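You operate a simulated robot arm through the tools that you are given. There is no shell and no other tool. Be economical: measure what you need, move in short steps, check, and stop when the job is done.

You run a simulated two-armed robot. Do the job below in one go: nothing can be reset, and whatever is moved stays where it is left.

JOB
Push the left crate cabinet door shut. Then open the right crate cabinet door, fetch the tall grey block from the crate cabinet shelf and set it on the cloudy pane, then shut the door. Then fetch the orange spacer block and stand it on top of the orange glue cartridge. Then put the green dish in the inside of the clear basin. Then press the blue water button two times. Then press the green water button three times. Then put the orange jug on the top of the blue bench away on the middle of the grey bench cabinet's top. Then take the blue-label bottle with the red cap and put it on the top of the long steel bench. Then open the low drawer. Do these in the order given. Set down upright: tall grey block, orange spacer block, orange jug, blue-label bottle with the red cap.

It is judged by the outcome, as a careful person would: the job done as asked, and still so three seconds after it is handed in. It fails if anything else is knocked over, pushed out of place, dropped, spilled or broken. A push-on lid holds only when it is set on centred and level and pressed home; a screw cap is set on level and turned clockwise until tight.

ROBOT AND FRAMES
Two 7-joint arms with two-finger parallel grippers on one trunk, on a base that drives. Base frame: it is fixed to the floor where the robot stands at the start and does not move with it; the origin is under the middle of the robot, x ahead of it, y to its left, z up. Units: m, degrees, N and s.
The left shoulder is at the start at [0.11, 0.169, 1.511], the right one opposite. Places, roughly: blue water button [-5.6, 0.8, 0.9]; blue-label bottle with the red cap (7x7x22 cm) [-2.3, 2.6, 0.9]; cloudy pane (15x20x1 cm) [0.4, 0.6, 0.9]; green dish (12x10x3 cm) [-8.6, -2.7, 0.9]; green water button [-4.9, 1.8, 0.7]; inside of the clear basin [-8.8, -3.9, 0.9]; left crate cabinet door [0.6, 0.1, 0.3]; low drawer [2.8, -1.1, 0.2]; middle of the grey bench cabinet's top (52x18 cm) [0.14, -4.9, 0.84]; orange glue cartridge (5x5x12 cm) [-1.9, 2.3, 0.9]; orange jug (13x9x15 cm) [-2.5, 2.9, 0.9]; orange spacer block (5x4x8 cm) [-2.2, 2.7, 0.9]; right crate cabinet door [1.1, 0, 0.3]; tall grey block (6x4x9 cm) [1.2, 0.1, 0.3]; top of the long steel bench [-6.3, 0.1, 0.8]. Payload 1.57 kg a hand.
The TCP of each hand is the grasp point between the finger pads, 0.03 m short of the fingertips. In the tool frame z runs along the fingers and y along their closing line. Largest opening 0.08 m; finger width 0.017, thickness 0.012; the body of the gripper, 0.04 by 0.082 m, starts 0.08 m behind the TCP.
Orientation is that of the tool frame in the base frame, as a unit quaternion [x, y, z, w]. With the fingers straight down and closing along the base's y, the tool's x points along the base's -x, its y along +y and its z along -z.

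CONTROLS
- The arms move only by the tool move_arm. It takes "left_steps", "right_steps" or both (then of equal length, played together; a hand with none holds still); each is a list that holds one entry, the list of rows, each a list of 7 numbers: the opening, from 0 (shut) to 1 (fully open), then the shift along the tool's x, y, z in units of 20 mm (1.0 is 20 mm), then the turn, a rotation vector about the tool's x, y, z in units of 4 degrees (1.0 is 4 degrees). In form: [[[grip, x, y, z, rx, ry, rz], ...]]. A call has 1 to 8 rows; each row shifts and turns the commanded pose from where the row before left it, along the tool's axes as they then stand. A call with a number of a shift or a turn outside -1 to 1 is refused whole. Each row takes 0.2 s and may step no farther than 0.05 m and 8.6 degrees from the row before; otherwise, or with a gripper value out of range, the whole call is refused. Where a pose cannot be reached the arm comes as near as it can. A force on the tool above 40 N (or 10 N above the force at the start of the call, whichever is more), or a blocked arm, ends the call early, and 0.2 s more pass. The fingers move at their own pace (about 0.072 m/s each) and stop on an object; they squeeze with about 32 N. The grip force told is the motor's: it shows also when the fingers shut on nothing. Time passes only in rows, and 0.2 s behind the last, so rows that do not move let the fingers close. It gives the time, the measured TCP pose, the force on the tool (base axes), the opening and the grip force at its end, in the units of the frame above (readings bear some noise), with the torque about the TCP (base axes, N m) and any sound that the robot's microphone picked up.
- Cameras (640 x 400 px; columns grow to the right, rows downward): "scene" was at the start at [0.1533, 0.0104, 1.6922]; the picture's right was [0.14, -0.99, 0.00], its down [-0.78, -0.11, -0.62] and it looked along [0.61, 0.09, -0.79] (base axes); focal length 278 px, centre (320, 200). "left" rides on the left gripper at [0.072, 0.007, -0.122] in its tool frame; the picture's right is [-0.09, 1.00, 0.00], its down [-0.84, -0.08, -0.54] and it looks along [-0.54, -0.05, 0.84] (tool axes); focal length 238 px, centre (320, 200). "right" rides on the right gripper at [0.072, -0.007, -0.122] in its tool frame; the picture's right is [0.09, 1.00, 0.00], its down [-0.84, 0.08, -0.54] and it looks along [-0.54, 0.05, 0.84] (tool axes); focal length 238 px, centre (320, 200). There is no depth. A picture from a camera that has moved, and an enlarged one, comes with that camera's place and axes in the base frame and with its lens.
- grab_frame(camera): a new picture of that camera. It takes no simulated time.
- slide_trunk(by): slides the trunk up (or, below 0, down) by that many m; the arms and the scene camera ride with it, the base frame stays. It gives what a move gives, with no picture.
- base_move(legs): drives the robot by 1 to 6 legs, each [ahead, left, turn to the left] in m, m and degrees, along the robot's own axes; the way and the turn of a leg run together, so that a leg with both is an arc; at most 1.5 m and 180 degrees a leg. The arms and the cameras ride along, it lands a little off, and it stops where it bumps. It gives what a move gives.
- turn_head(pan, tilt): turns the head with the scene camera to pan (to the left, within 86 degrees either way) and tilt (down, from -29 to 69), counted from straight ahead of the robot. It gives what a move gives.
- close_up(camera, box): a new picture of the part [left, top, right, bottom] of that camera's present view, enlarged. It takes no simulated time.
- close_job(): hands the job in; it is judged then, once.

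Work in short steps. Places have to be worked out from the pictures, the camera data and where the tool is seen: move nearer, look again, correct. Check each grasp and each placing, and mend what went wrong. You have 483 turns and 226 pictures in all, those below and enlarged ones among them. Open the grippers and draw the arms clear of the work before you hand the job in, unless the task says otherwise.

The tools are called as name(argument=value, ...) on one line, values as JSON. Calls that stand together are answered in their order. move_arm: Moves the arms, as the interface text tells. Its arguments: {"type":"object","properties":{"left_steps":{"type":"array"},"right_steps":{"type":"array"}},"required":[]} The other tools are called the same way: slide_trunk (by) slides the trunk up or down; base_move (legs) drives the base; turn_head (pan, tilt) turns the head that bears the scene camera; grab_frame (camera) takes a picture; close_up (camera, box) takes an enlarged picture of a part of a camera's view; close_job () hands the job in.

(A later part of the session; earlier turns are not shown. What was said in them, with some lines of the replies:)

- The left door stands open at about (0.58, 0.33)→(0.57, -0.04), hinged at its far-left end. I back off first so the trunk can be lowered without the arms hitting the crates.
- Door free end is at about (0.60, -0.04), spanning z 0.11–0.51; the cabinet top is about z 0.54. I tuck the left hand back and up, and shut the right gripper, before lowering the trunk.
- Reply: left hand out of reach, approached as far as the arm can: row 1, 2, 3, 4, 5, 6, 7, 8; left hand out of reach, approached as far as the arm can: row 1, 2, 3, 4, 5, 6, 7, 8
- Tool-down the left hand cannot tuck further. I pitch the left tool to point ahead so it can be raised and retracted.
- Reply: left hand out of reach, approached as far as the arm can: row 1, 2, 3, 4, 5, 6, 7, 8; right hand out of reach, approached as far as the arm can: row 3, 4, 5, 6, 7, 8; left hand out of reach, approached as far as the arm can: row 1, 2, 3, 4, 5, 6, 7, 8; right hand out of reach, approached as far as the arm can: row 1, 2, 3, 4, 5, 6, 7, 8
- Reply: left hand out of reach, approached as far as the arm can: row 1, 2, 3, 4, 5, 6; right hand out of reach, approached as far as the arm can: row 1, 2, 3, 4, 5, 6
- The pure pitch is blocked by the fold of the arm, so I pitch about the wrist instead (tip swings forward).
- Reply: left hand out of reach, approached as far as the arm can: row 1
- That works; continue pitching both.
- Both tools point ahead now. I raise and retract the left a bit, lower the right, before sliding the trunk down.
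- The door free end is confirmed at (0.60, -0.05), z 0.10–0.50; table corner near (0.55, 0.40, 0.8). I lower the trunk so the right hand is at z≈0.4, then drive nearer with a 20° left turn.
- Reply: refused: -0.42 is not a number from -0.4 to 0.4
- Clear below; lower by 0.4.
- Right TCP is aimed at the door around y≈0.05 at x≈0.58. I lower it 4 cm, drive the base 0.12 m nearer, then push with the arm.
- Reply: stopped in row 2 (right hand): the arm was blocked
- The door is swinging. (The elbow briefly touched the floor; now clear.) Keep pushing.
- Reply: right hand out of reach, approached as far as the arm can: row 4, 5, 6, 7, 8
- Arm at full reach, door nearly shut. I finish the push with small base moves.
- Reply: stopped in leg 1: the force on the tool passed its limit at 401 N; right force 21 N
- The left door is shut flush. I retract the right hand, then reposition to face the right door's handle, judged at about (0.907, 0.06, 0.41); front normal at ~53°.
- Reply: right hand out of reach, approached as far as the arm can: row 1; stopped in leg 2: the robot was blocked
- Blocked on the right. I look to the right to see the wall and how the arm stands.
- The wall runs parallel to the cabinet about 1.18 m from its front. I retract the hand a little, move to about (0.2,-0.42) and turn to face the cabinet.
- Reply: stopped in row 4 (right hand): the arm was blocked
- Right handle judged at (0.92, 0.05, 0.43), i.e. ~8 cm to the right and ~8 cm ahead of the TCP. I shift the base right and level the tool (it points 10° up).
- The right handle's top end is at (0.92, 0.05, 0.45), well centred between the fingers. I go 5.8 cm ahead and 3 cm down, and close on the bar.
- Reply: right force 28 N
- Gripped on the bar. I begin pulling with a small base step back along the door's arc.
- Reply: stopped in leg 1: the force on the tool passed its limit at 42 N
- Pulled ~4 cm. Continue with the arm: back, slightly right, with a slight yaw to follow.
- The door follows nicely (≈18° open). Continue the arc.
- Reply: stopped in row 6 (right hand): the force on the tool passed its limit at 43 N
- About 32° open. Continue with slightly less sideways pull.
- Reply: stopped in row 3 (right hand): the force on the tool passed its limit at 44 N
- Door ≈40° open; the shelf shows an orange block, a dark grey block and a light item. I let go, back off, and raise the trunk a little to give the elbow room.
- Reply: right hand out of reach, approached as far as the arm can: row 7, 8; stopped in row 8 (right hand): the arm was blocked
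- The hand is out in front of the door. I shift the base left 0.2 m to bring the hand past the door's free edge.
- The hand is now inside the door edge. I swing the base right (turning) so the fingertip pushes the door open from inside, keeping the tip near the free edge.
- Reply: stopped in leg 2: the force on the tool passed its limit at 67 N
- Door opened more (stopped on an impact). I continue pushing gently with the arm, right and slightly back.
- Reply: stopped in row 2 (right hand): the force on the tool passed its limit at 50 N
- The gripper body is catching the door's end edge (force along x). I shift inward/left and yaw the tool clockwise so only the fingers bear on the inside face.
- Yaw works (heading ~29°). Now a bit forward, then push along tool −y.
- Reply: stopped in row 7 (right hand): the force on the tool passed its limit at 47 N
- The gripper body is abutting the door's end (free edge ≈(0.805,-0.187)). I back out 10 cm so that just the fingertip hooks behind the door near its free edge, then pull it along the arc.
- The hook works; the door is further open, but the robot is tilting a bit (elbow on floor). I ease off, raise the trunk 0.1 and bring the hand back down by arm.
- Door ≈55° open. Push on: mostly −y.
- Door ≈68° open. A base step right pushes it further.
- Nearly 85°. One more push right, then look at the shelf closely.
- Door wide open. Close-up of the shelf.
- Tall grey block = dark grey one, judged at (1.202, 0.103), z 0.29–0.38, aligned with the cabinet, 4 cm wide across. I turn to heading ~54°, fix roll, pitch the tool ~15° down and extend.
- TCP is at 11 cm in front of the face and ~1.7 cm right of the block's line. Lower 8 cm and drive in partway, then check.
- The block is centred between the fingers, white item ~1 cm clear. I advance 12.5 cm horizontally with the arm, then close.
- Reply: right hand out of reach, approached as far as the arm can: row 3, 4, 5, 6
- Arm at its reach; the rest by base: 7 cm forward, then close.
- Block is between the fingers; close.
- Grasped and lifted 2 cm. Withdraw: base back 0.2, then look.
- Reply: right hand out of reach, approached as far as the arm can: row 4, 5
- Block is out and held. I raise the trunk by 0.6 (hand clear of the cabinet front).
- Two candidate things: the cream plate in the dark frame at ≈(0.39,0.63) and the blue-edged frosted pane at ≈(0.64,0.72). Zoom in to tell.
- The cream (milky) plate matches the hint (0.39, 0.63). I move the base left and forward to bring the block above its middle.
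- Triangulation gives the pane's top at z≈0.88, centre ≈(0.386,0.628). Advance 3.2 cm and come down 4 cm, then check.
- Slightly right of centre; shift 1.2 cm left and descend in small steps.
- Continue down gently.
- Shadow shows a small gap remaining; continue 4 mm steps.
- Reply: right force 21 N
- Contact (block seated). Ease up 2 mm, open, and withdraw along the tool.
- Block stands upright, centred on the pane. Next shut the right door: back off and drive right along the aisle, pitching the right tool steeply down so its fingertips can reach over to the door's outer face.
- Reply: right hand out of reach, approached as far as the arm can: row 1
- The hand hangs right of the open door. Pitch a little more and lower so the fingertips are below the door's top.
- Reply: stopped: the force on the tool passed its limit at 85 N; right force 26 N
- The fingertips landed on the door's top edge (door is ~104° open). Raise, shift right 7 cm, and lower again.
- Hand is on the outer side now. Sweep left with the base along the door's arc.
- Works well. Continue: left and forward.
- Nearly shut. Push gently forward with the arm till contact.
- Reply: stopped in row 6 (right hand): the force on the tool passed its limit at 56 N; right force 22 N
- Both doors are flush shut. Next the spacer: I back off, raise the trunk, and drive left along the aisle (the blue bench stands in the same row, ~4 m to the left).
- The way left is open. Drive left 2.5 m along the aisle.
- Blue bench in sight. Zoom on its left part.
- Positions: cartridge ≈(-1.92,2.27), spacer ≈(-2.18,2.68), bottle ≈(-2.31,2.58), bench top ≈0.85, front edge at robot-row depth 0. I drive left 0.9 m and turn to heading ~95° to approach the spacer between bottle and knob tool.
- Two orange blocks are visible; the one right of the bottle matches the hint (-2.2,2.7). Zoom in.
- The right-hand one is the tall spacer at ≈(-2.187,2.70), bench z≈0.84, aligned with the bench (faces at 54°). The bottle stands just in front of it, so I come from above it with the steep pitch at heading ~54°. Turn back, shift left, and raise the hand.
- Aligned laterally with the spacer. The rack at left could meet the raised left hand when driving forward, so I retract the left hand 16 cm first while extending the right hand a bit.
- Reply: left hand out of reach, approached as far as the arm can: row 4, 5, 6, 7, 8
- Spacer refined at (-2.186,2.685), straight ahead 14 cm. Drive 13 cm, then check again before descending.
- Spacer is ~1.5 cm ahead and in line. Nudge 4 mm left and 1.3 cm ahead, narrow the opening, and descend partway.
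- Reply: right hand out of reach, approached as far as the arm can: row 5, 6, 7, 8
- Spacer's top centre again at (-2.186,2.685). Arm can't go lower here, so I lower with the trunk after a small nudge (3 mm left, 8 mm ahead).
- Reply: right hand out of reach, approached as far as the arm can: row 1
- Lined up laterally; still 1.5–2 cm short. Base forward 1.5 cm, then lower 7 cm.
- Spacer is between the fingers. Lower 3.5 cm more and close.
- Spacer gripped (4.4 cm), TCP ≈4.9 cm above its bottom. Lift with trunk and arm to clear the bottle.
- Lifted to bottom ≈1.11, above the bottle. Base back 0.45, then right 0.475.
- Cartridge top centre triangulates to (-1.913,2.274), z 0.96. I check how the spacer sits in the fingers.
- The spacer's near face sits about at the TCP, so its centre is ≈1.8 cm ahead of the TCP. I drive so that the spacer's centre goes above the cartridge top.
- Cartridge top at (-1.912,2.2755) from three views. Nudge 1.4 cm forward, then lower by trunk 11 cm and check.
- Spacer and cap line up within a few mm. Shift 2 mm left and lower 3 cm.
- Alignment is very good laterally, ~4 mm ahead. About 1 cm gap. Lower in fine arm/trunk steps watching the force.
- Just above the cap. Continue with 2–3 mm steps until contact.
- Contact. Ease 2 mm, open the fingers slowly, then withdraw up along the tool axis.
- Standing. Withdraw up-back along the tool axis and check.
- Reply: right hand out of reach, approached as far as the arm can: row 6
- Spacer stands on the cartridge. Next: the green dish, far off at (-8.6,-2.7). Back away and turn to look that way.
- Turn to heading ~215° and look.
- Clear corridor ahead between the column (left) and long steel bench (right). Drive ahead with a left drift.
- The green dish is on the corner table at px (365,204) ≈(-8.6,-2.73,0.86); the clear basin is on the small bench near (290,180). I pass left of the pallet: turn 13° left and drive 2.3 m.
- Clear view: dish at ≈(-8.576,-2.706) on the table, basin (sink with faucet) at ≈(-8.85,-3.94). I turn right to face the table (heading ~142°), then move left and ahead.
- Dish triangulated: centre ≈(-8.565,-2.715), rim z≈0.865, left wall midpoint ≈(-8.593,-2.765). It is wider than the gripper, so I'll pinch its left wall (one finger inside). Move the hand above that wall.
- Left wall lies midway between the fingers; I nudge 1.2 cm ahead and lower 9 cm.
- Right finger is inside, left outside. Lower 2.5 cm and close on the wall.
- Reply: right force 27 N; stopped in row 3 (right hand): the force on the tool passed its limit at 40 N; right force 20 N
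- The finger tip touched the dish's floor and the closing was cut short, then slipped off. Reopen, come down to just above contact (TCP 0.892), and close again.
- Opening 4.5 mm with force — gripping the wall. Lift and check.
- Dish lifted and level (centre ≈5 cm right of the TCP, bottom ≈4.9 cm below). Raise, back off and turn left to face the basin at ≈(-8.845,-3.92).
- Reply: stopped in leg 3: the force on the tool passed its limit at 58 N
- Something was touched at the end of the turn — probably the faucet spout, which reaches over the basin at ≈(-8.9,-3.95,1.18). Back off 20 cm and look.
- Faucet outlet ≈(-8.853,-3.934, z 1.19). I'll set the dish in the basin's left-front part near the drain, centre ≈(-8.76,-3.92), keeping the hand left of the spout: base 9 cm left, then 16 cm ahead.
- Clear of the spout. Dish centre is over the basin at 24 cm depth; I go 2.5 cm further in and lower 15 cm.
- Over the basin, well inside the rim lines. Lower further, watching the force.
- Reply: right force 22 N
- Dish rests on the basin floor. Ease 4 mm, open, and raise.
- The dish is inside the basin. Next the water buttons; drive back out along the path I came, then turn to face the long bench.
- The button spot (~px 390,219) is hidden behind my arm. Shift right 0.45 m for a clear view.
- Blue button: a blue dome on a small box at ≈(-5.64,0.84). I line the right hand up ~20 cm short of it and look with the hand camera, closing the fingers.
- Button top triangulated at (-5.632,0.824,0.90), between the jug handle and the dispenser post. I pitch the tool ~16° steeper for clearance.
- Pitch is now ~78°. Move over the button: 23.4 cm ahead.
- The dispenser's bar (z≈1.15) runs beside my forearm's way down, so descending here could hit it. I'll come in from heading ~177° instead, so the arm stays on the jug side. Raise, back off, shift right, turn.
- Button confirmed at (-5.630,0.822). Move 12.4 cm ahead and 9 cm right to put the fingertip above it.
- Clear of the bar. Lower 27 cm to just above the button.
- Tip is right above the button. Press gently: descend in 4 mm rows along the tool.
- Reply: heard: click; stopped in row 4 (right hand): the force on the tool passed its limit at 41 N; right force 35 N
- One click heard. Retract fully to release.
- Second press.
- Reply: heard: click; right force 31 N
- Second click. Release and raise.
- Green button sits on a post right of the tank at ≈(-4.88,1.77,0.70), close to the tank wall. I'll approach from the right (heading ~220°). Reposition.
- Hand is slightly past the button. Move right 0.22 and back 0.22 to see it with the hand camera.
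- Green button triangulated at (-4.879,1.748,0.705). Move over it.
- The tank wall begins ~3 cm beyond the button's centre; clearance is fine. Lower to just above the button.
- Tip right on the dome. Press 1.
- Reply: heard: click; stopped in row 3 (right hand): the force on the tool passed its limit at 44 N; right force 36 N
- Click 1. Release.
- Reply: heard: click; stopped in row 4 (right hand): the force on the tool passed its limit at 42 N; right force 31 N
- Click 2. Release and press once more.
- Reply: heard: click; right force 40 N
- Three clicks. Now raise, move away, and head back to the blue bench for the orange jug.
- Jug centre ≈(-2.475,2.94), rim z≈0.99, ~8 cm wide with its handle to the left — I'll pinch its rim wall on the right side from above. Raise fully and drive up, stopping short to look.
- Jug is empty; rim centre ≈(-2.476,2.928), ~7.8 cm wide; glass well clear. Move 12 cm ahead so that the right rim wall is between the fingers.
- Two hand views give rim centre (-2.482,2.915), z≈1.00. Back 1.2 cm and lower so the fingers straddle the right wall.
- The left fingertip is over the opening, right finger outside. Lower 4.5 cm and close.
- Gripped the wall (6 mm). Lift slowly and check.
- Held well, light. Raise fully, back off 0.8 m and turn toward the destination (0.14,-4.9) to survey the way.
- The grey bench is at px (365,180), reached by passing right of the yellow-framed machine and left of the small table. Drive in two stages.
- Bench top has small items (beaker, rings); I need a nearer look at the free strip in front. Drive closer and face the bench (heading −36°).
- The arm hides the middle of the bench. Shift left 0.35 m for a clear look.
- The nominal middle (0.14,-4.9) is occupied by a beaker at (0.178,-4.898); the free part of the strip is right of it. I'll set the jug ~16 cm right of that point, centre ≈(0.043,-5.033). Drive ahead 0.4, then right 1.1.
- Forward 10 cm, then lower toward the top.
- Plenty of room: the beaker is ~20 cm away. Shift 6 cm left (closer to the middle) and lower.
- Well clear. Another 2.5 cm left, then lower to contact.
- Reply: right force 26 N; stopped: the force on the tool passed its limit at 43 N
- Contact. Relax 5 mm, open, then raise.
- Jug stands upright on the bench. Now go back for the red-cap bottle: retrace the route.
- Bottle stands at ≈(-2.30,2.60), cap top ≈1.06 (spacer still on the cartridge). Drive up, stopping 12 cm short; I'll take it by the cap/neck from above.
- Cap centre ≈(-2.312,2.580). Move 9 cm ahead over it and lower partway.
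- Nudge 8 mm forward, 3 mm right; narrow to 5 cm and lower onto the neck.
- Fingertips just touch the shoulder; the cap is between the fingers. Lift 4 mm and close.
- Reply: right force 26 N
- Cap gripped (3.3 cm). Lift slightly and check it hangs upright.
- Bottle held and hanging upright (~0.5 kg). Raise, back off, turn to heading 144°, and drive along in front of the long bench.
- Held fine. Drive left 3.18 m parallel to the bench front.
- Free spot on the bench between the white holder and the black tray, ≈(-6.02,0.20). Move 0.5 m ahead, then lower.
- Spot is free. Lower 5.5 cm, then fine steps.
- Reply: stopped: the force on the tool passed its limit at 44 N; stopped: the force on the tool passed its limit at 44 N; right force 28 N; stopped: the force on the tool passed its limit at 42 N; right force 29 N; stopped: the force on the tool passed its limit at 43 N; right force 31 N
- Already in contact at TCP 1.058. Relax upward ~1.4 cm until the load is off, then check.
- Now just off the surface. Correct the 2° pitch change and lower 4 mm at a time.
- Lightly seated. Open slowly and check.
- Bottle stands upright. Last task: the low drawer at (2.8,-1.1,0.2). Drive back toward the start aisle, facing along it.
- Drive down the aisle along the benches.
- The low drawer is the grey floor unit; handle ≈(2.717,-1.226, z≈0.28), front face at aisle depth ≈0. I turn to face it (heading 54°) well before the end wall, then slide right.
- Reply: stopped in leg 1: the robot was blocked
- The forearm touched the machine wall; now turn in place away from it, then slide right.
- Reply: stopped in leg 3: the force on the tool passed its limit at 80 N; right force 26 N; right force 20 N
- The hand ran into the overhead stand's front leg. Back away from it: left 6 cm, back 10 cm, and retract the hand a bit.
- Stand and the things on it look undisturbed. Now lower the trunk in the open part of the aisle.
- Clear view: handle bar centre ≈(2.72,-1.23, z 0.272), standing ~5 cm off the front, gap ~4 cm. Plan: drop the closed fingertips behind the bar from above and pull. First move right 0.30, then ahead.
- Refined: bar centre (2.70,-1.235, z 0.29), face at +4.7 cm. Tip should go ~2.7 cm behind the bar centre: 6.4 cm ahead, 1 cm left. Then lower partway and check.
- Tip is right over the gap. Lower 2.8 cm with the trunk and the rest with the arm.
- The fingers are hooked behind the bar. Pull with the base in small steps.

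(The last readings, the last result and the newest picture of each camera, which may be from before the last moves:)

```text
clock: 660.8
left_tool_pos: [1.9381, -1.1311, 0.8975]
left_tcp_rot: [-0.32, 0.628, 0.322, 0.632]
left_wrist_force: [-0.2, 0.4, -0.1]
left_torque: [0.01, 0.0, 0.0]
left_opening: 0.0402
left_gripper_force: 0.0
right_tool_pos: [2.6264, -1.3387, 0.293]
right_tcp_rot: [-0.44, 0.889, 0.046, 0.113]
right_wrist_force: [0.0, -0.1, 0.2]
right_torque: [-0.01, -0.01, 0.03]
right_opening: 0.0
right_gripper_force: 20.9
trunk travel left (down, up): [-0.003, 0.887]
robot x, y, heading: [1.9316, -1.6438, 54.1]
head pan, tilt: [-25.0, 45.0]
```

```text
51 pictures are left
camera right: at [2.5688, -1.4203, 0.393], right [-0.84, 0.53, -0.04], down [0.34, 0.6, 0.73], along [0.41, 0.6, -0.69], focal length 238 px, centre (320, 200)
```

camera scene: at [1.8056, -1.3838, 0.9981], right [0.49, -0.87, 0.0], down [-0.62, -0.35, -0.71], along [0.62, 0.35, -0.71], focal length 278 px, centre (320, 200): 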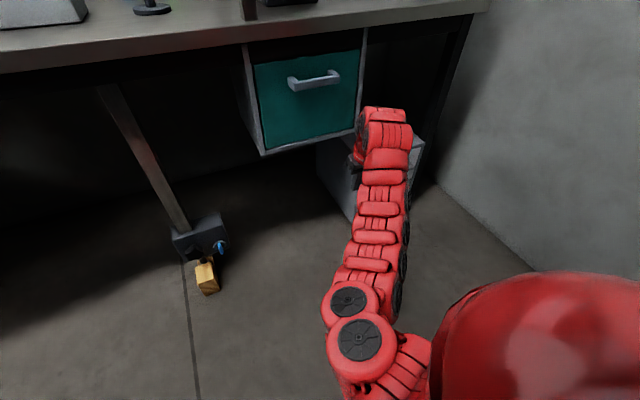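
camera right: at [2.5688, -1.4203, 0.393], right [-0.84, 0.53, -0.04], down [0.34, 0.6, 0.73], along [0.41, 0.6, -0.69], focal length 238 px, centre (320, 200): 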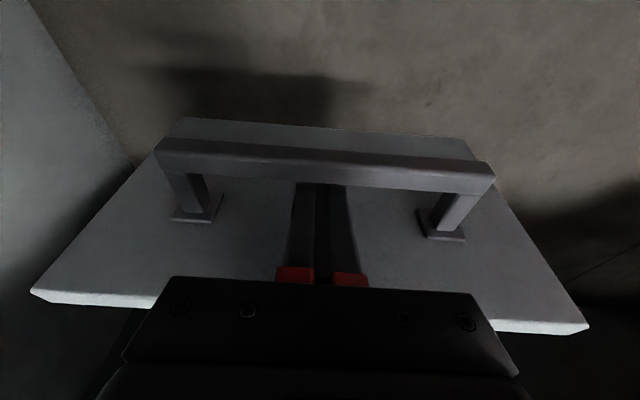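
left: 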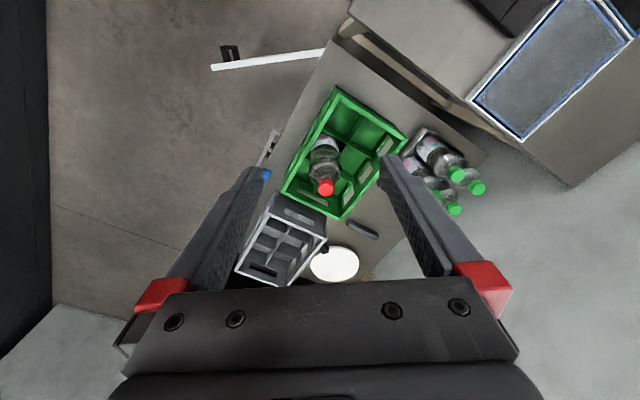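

Drawer came out ~14 cm. Pull further.

base_move(legs=[[-0.05, 0, 0], [-0.05, 0, 0]])

move_arm(right_steps=[[[0, 0.97, 0, -0.22, 0, 0, 0], [0, 0.97, 0, -0.22, 0, 0, 0], [0, 0.97, 0, -0.22, 0, 0, 0], [0, 0.97, 0, -0.22, 0, 0, 0]]])

grab_frame(camera="scene")

```text
clock: 662.4
left_tool_pos: [1.8873, -1.2085, 0.8988]
left_tcp_rot: [-0.316, 0.629, 0.319, 0.634]
left_wrist_force: [0.2, -0.5, -0.1]
left_torque: [0.02, 0.01, -0.03]
left_opening: 0.0399
left_gripper_force: 0.2
right_tool_pos: [2.5739, -1.4208, 0.2939]
right_tcp_rot: [-0.436, 0.891, 0.046, 0.115]
right_wrist_force: [0.9, 0.3, 0.2]
right_torque: [0.0, 0.01, 0.02]
right_opening: 0.0003
right_gripper_force: 21.5
trunk travel left (down, up): [-0.003, 0.887]
robot x, y, heading: [1.8801, -1.7232, 54.1]
head pan, tilt: [-25.0, 45.0]
stopped in leg 2: the robot was blocked; the commanded pose is now the measured one
```

```text
clock: 663.3
left_tool_pos: [1.8869, -1.2091, 0.8995]
left_tcp_rot: [-0.317, 0.629, 0.319, 0.634]
left_wrist_force: [-0.6, -0.4, -0.8]
left_torque: [-0.01, 0.01, -0.02]
left_opening: 0.04
left_gripper_force: 0.0
right_tool_pos: [2.5404, -1.4631, 0.2965]
right_tcp_rot: [-0.439, 0.889, 0.048, 0.124]
right_wrist_force: [0.6, 0.5, 1.4]
right_torque: [-0.01, -0.02, 0.05]
right_opening: 0.0
right_gripper_force: 20.7
trunk travel left (down, up): [-0.003, 0.887]
robot x, y, heading: [1.8797, -1.7284, 53.9]
head pan, tilt: [-25.0, 45.0]
stopped in row 4 (right hand): the force on the tool passed its limit at 67 N (the readings are from after the stop); the commanded pose is now the measured one
```

```text
50 pictures are left
camera scene: at [1.9948, -1.6199, 0.8802], right [0.49, -0.87, 0.0], down [-0.62, -0.34, -0.71], along [0.62, 0.34, -0.71], focal length 278 px, centre (320, 200)
```

scene: 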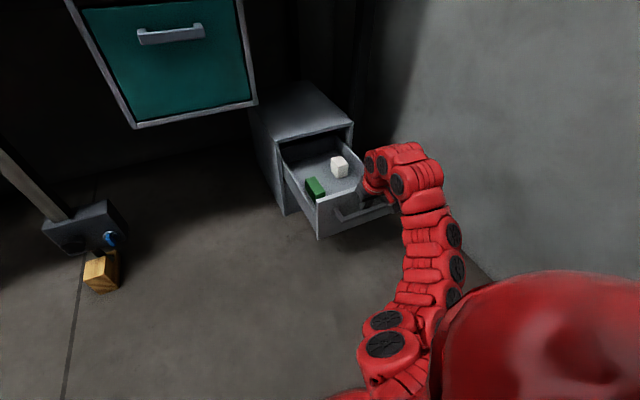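

Drawer fully out (~28 cm, contents visible). Ease off the bar and lift the hand straight up.

move_arm(right_steps=[[[0, -0.4, 0, 0.1, 0, 0, 0], [0, 0, 0, 0, 0, 0, 0]]])

slide_trunk(by=0.3)

grab_frame(camera="scene")

grab_frame(camera="right")

```text
clock: 663.9
left_tool_pos: [1.8862, -1.2089, 0.8973]
left_tcp_rot: [-0.319, 0.629, 0.321, 0.633]
left_wrist_force: [-0.1, 0.0, -0.1]
left_torque: [-0.02, -0.03, 0.0]
left_opening: 0.04
left_gripper_force: 0.0
right_tool_pos: [2.5451, -1.4571, 0.2953]
right_tcp_rot: [-0.438, 0.889, 0.049, 0.123]
right_wrist_force: [-0.1, 0.3, -1.2]
right_torque: [0.01, 0.01, -0.03]
right_opening: 0.0001
right_gripper_force: 21.5
trunk travel left (down, up): [-0.003, 0.887]
robot x, y, heading: [1.8794, -1.7222, 53.7]
head pan, tilt: [-25.0, 45.0]
```

```text
clock: 666.9
left_tool_pos: [1.8867, -1.2088, 1.1982]
left_tcp_rot: [-0.318, 0.628, 0.321, 0.633]
left_wrist_force: [0.0, -0.6, 0.5]
left_torque: [0.0, -0.01, 0.02]
left_opening: 0.0402
left_gripper_force: 0.0
right_tool_pos: [2.5451, -1.4579, 0.5948]
right_tcp_rot: [-0.438, 0.889, 0.049, 0.123]
right_wrist_force: [-0.2, -0.2, 0.3]
right_torque: [0.02, -0.03, 0.0]
right_opening: 0.0
right_gripper_force: 21.2
trunk travel left (down, up): [-0.303, 0.587]
robot x, y, heading: [1.8745, -1.7231, 54.0]
head pan, tilt: [-25.0, 45.0]
```

```text
49 pictures are left
camera scene: at [1.9951, -1.6197, 1.18], right [0.49, -0.87, 0.0], down [-0.62, -0.34, -0.71], along [0.62, 0.34, -0.71], focal length 278 px, centre (320, 200)
```

scene: 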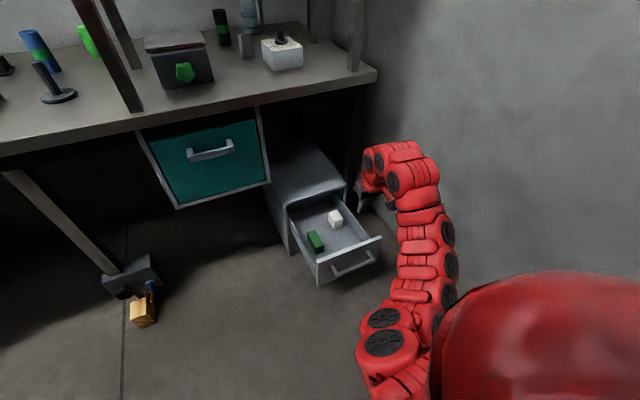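

```text
48 pictures are left
camera right: at [2.4865, -1.5402, 0.6925], right [-0.84, 0.54, -0.05], down [0.33, 0.58, 0.74], along [0.43, 0.61, -0.67], focal length 238 px, centre (320, 200)
```

right: 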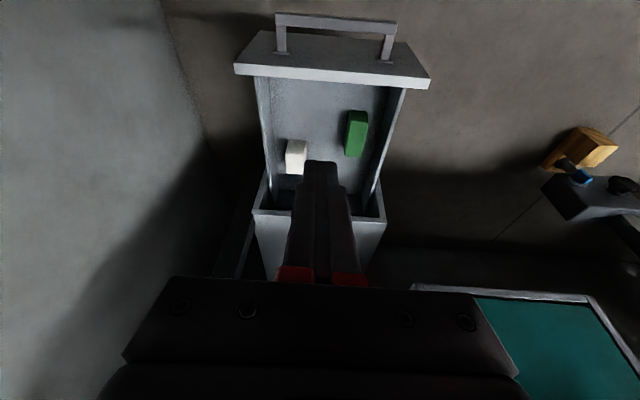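

Drawer is open. Open the grippers and move left, clear of the work; then a last look at the crate cabinet.

move_arm(left_steps=[[[0.7, 0, 0, 0, 0, 0, 0], [1, 0, 0, 0, 0, 0, 0], [1, 0, 0, 0, 0, 0, 0], [1, 0, 0, 0, 0, 0, 0]]], right_steps=[[[0.3, 0, 0, 0, 0, 0, 0], [0.7, 0, 0, 0, 0, 0, 0], [1, 0, 0, 0, 0, 0, 0], [1, 0, 0, 0, 0, 0, 0]]])

base_move(legs=[[0.05, 0.6, 0]])

turn_head(pan=50, tilt=30)

grab_frame(camera="scene")

turn_head(pan=-45, tilt=35)

grab_frame(camera="scene")

```text
clock: 667.9
left_tool_pos: [1.8874, -1.2083, 1.1991]
left_tcp_rot: [-0.319, 0.629, 0.321, 0.633]
left_wrist_force: [0.0, -0.3, -0.8]
left_torque: [0.0, 0.03, 0.01]
left_opening: 0.0799
left_gripper_force: 0.1
right_tool_pos: [2.5447, -1.4571, 0.5953]
right_tcp_rot: [-0.438, 0.889, 0.048, 0.123]
right_wrist_force: [-1.0, 0.0, -1.0]
right_torque: [-0.01, 0.0, 0.02]
right_opening: 0.0801
right_gripper_force: 0.1
trunk travel left (down, up): [-0.303, 0.587]
robot x, y, heading: [1.8784, -1.7259, 54.1]
head pan, tilt: [-25.0, 45.0]
```

```text
clock: 671.3
left_tool_pos: [1.4224, -0.814, 1.1978]
left_tcp_rot: [-0.32, 0.628, 0.322, 0.632]
left_wrist_force: [0.3, -0.1, -0.3]
left_torque: [-0.02, 0.0, 0.01]
left_opening: 0.0799
left_gripper_force: 0.1
right_tool_pos: [2.0826, -1.0581, 0.5947]
right_tcp_rot: [-0.441, 0.888, 0.049, 0.123]
right_wrist_force: [-0.6, -0.1, 0.7]
right_torque: [-0.01, 0.02, -0.01]
right_opening: 0.0799
right_gripper_force: 0.0
trunk travel left (down, up): [-0.303, 0.587]
robot x, y, heading: [1.4172, -1.332, 54.6]
head pan, tilt: [-25.0, 45.0]
```

```text
clock: 672.8
left_tool_pos: [1.423, -0.8157, 1.1985]
left_tcp_rot: [-0.32, 0.628, 0.322, 0.632]
left_wrist_force: [0.2, -0.4, 0.6]
left_torque: [0.0, 0.02, 0.01]
left_opening: 0.0802
left_gripper_force: 0.0
right_tool_pos: [2.0824, -1.0583, 0.5945]
right_tcp_rot: [-0.441, 0.888, 0.048, 0.122]
right_wrist_force: [0.5, -0.4, 0.6]
right_torque: [0.02, 0.03, -0.03]
right_opening: 0.0803
right_gripper_force: 0.1
trunk travel left (down, up): [-0.303, 0.587]
robot x, y, heading: [1.4196, -1.3297, 54.7]
head pan, tilt: [50.0, 30.0]
```

```text
47 pictures are left
camera scene: at [1.4403, -1.177, 1.2027], right [0.97, 0.25, 0.0], down [0.12, -0.48, -0.87], along [-0.21, 0.84, -0.5], focal length 278 px, centre (320, 200)
```

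scene: 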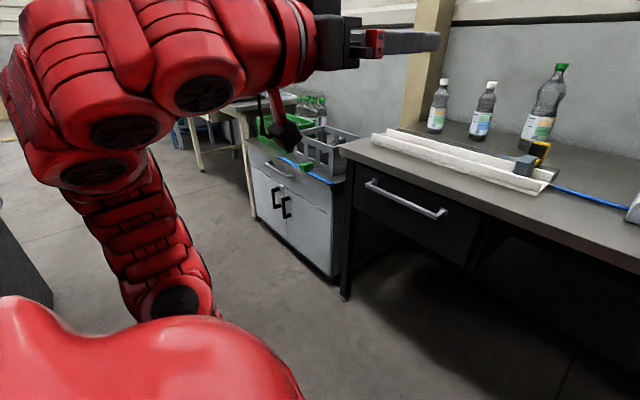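

```text
clock: 674.5
left_tool_pos: [1.424, -0.815, 1.1976]
left_tcp_rot: [-0.321, 0.628, 0.323, 0.631]
left_wrist_force: [-0.7, -0.1, -0.5]
left_torque: [0.0, 0.0, 0.0]
left_opening: 0.0801
left_gripper_force: 0.2
right_tool_pos: [2.0834, -1.0583, 0.5944]
right_tcp_rot: [-0.441, 0.888, 0.049, 0.122]
right_wrist_force: [-1.1, -0.5, 0.3]
right_torque: [0.0, 0.04, -0.01]
right_opening: 0.0799
right_gripper_force: 0.2
trunk travel left (down, up): [-0.303, 0.587]
robot x, y, heading: [1.4182, -1.3306, 54.6]
head pan, tilt: [-45.0, 35.0]
```

```text
46 pictures are left
camera scene: at [1.5496, -1.2501, 1.1949], right [0.16, -0.99, 0.0], down [-0.57, -0.09, -0.82], along [0.81, 0.13, -0.57], focal length 278 px, centre (320, 200)
```

scene: 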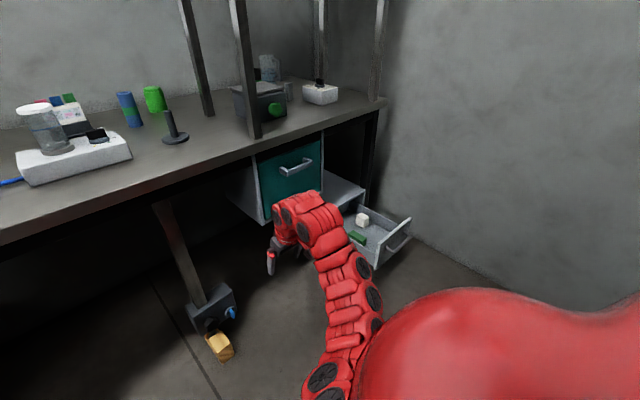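

Both crate-cabinet doors are shut, the low drawer is open, the grippers are open and both arms are clear. I hand the job in.

close_job()

```text
The job is handed in.
```

I did all nine steps in the order given and handed the job in; the robot gave no verdict, so whether it passed is not known yet.

- **Jug:** it stands about 8 cm to one side of the exact middle of the grey bench cabinet's top. A glass beaker already stood there, and I left it alone.
- **Cloudy pane:** I took this to be the cream plate in the dark frame, which matched the place you gave.
- **Knocks:** while moving, the hand hit the faucet over the basin, the left crate door as it shut (about 400 N), and a leg of the overhead stand near the drawer (about 80 N). From the pictures taken afterwards, the door was shut flush and the stand's items were still upright. I saw nothing moved at the faucet, though I only glanced at it.
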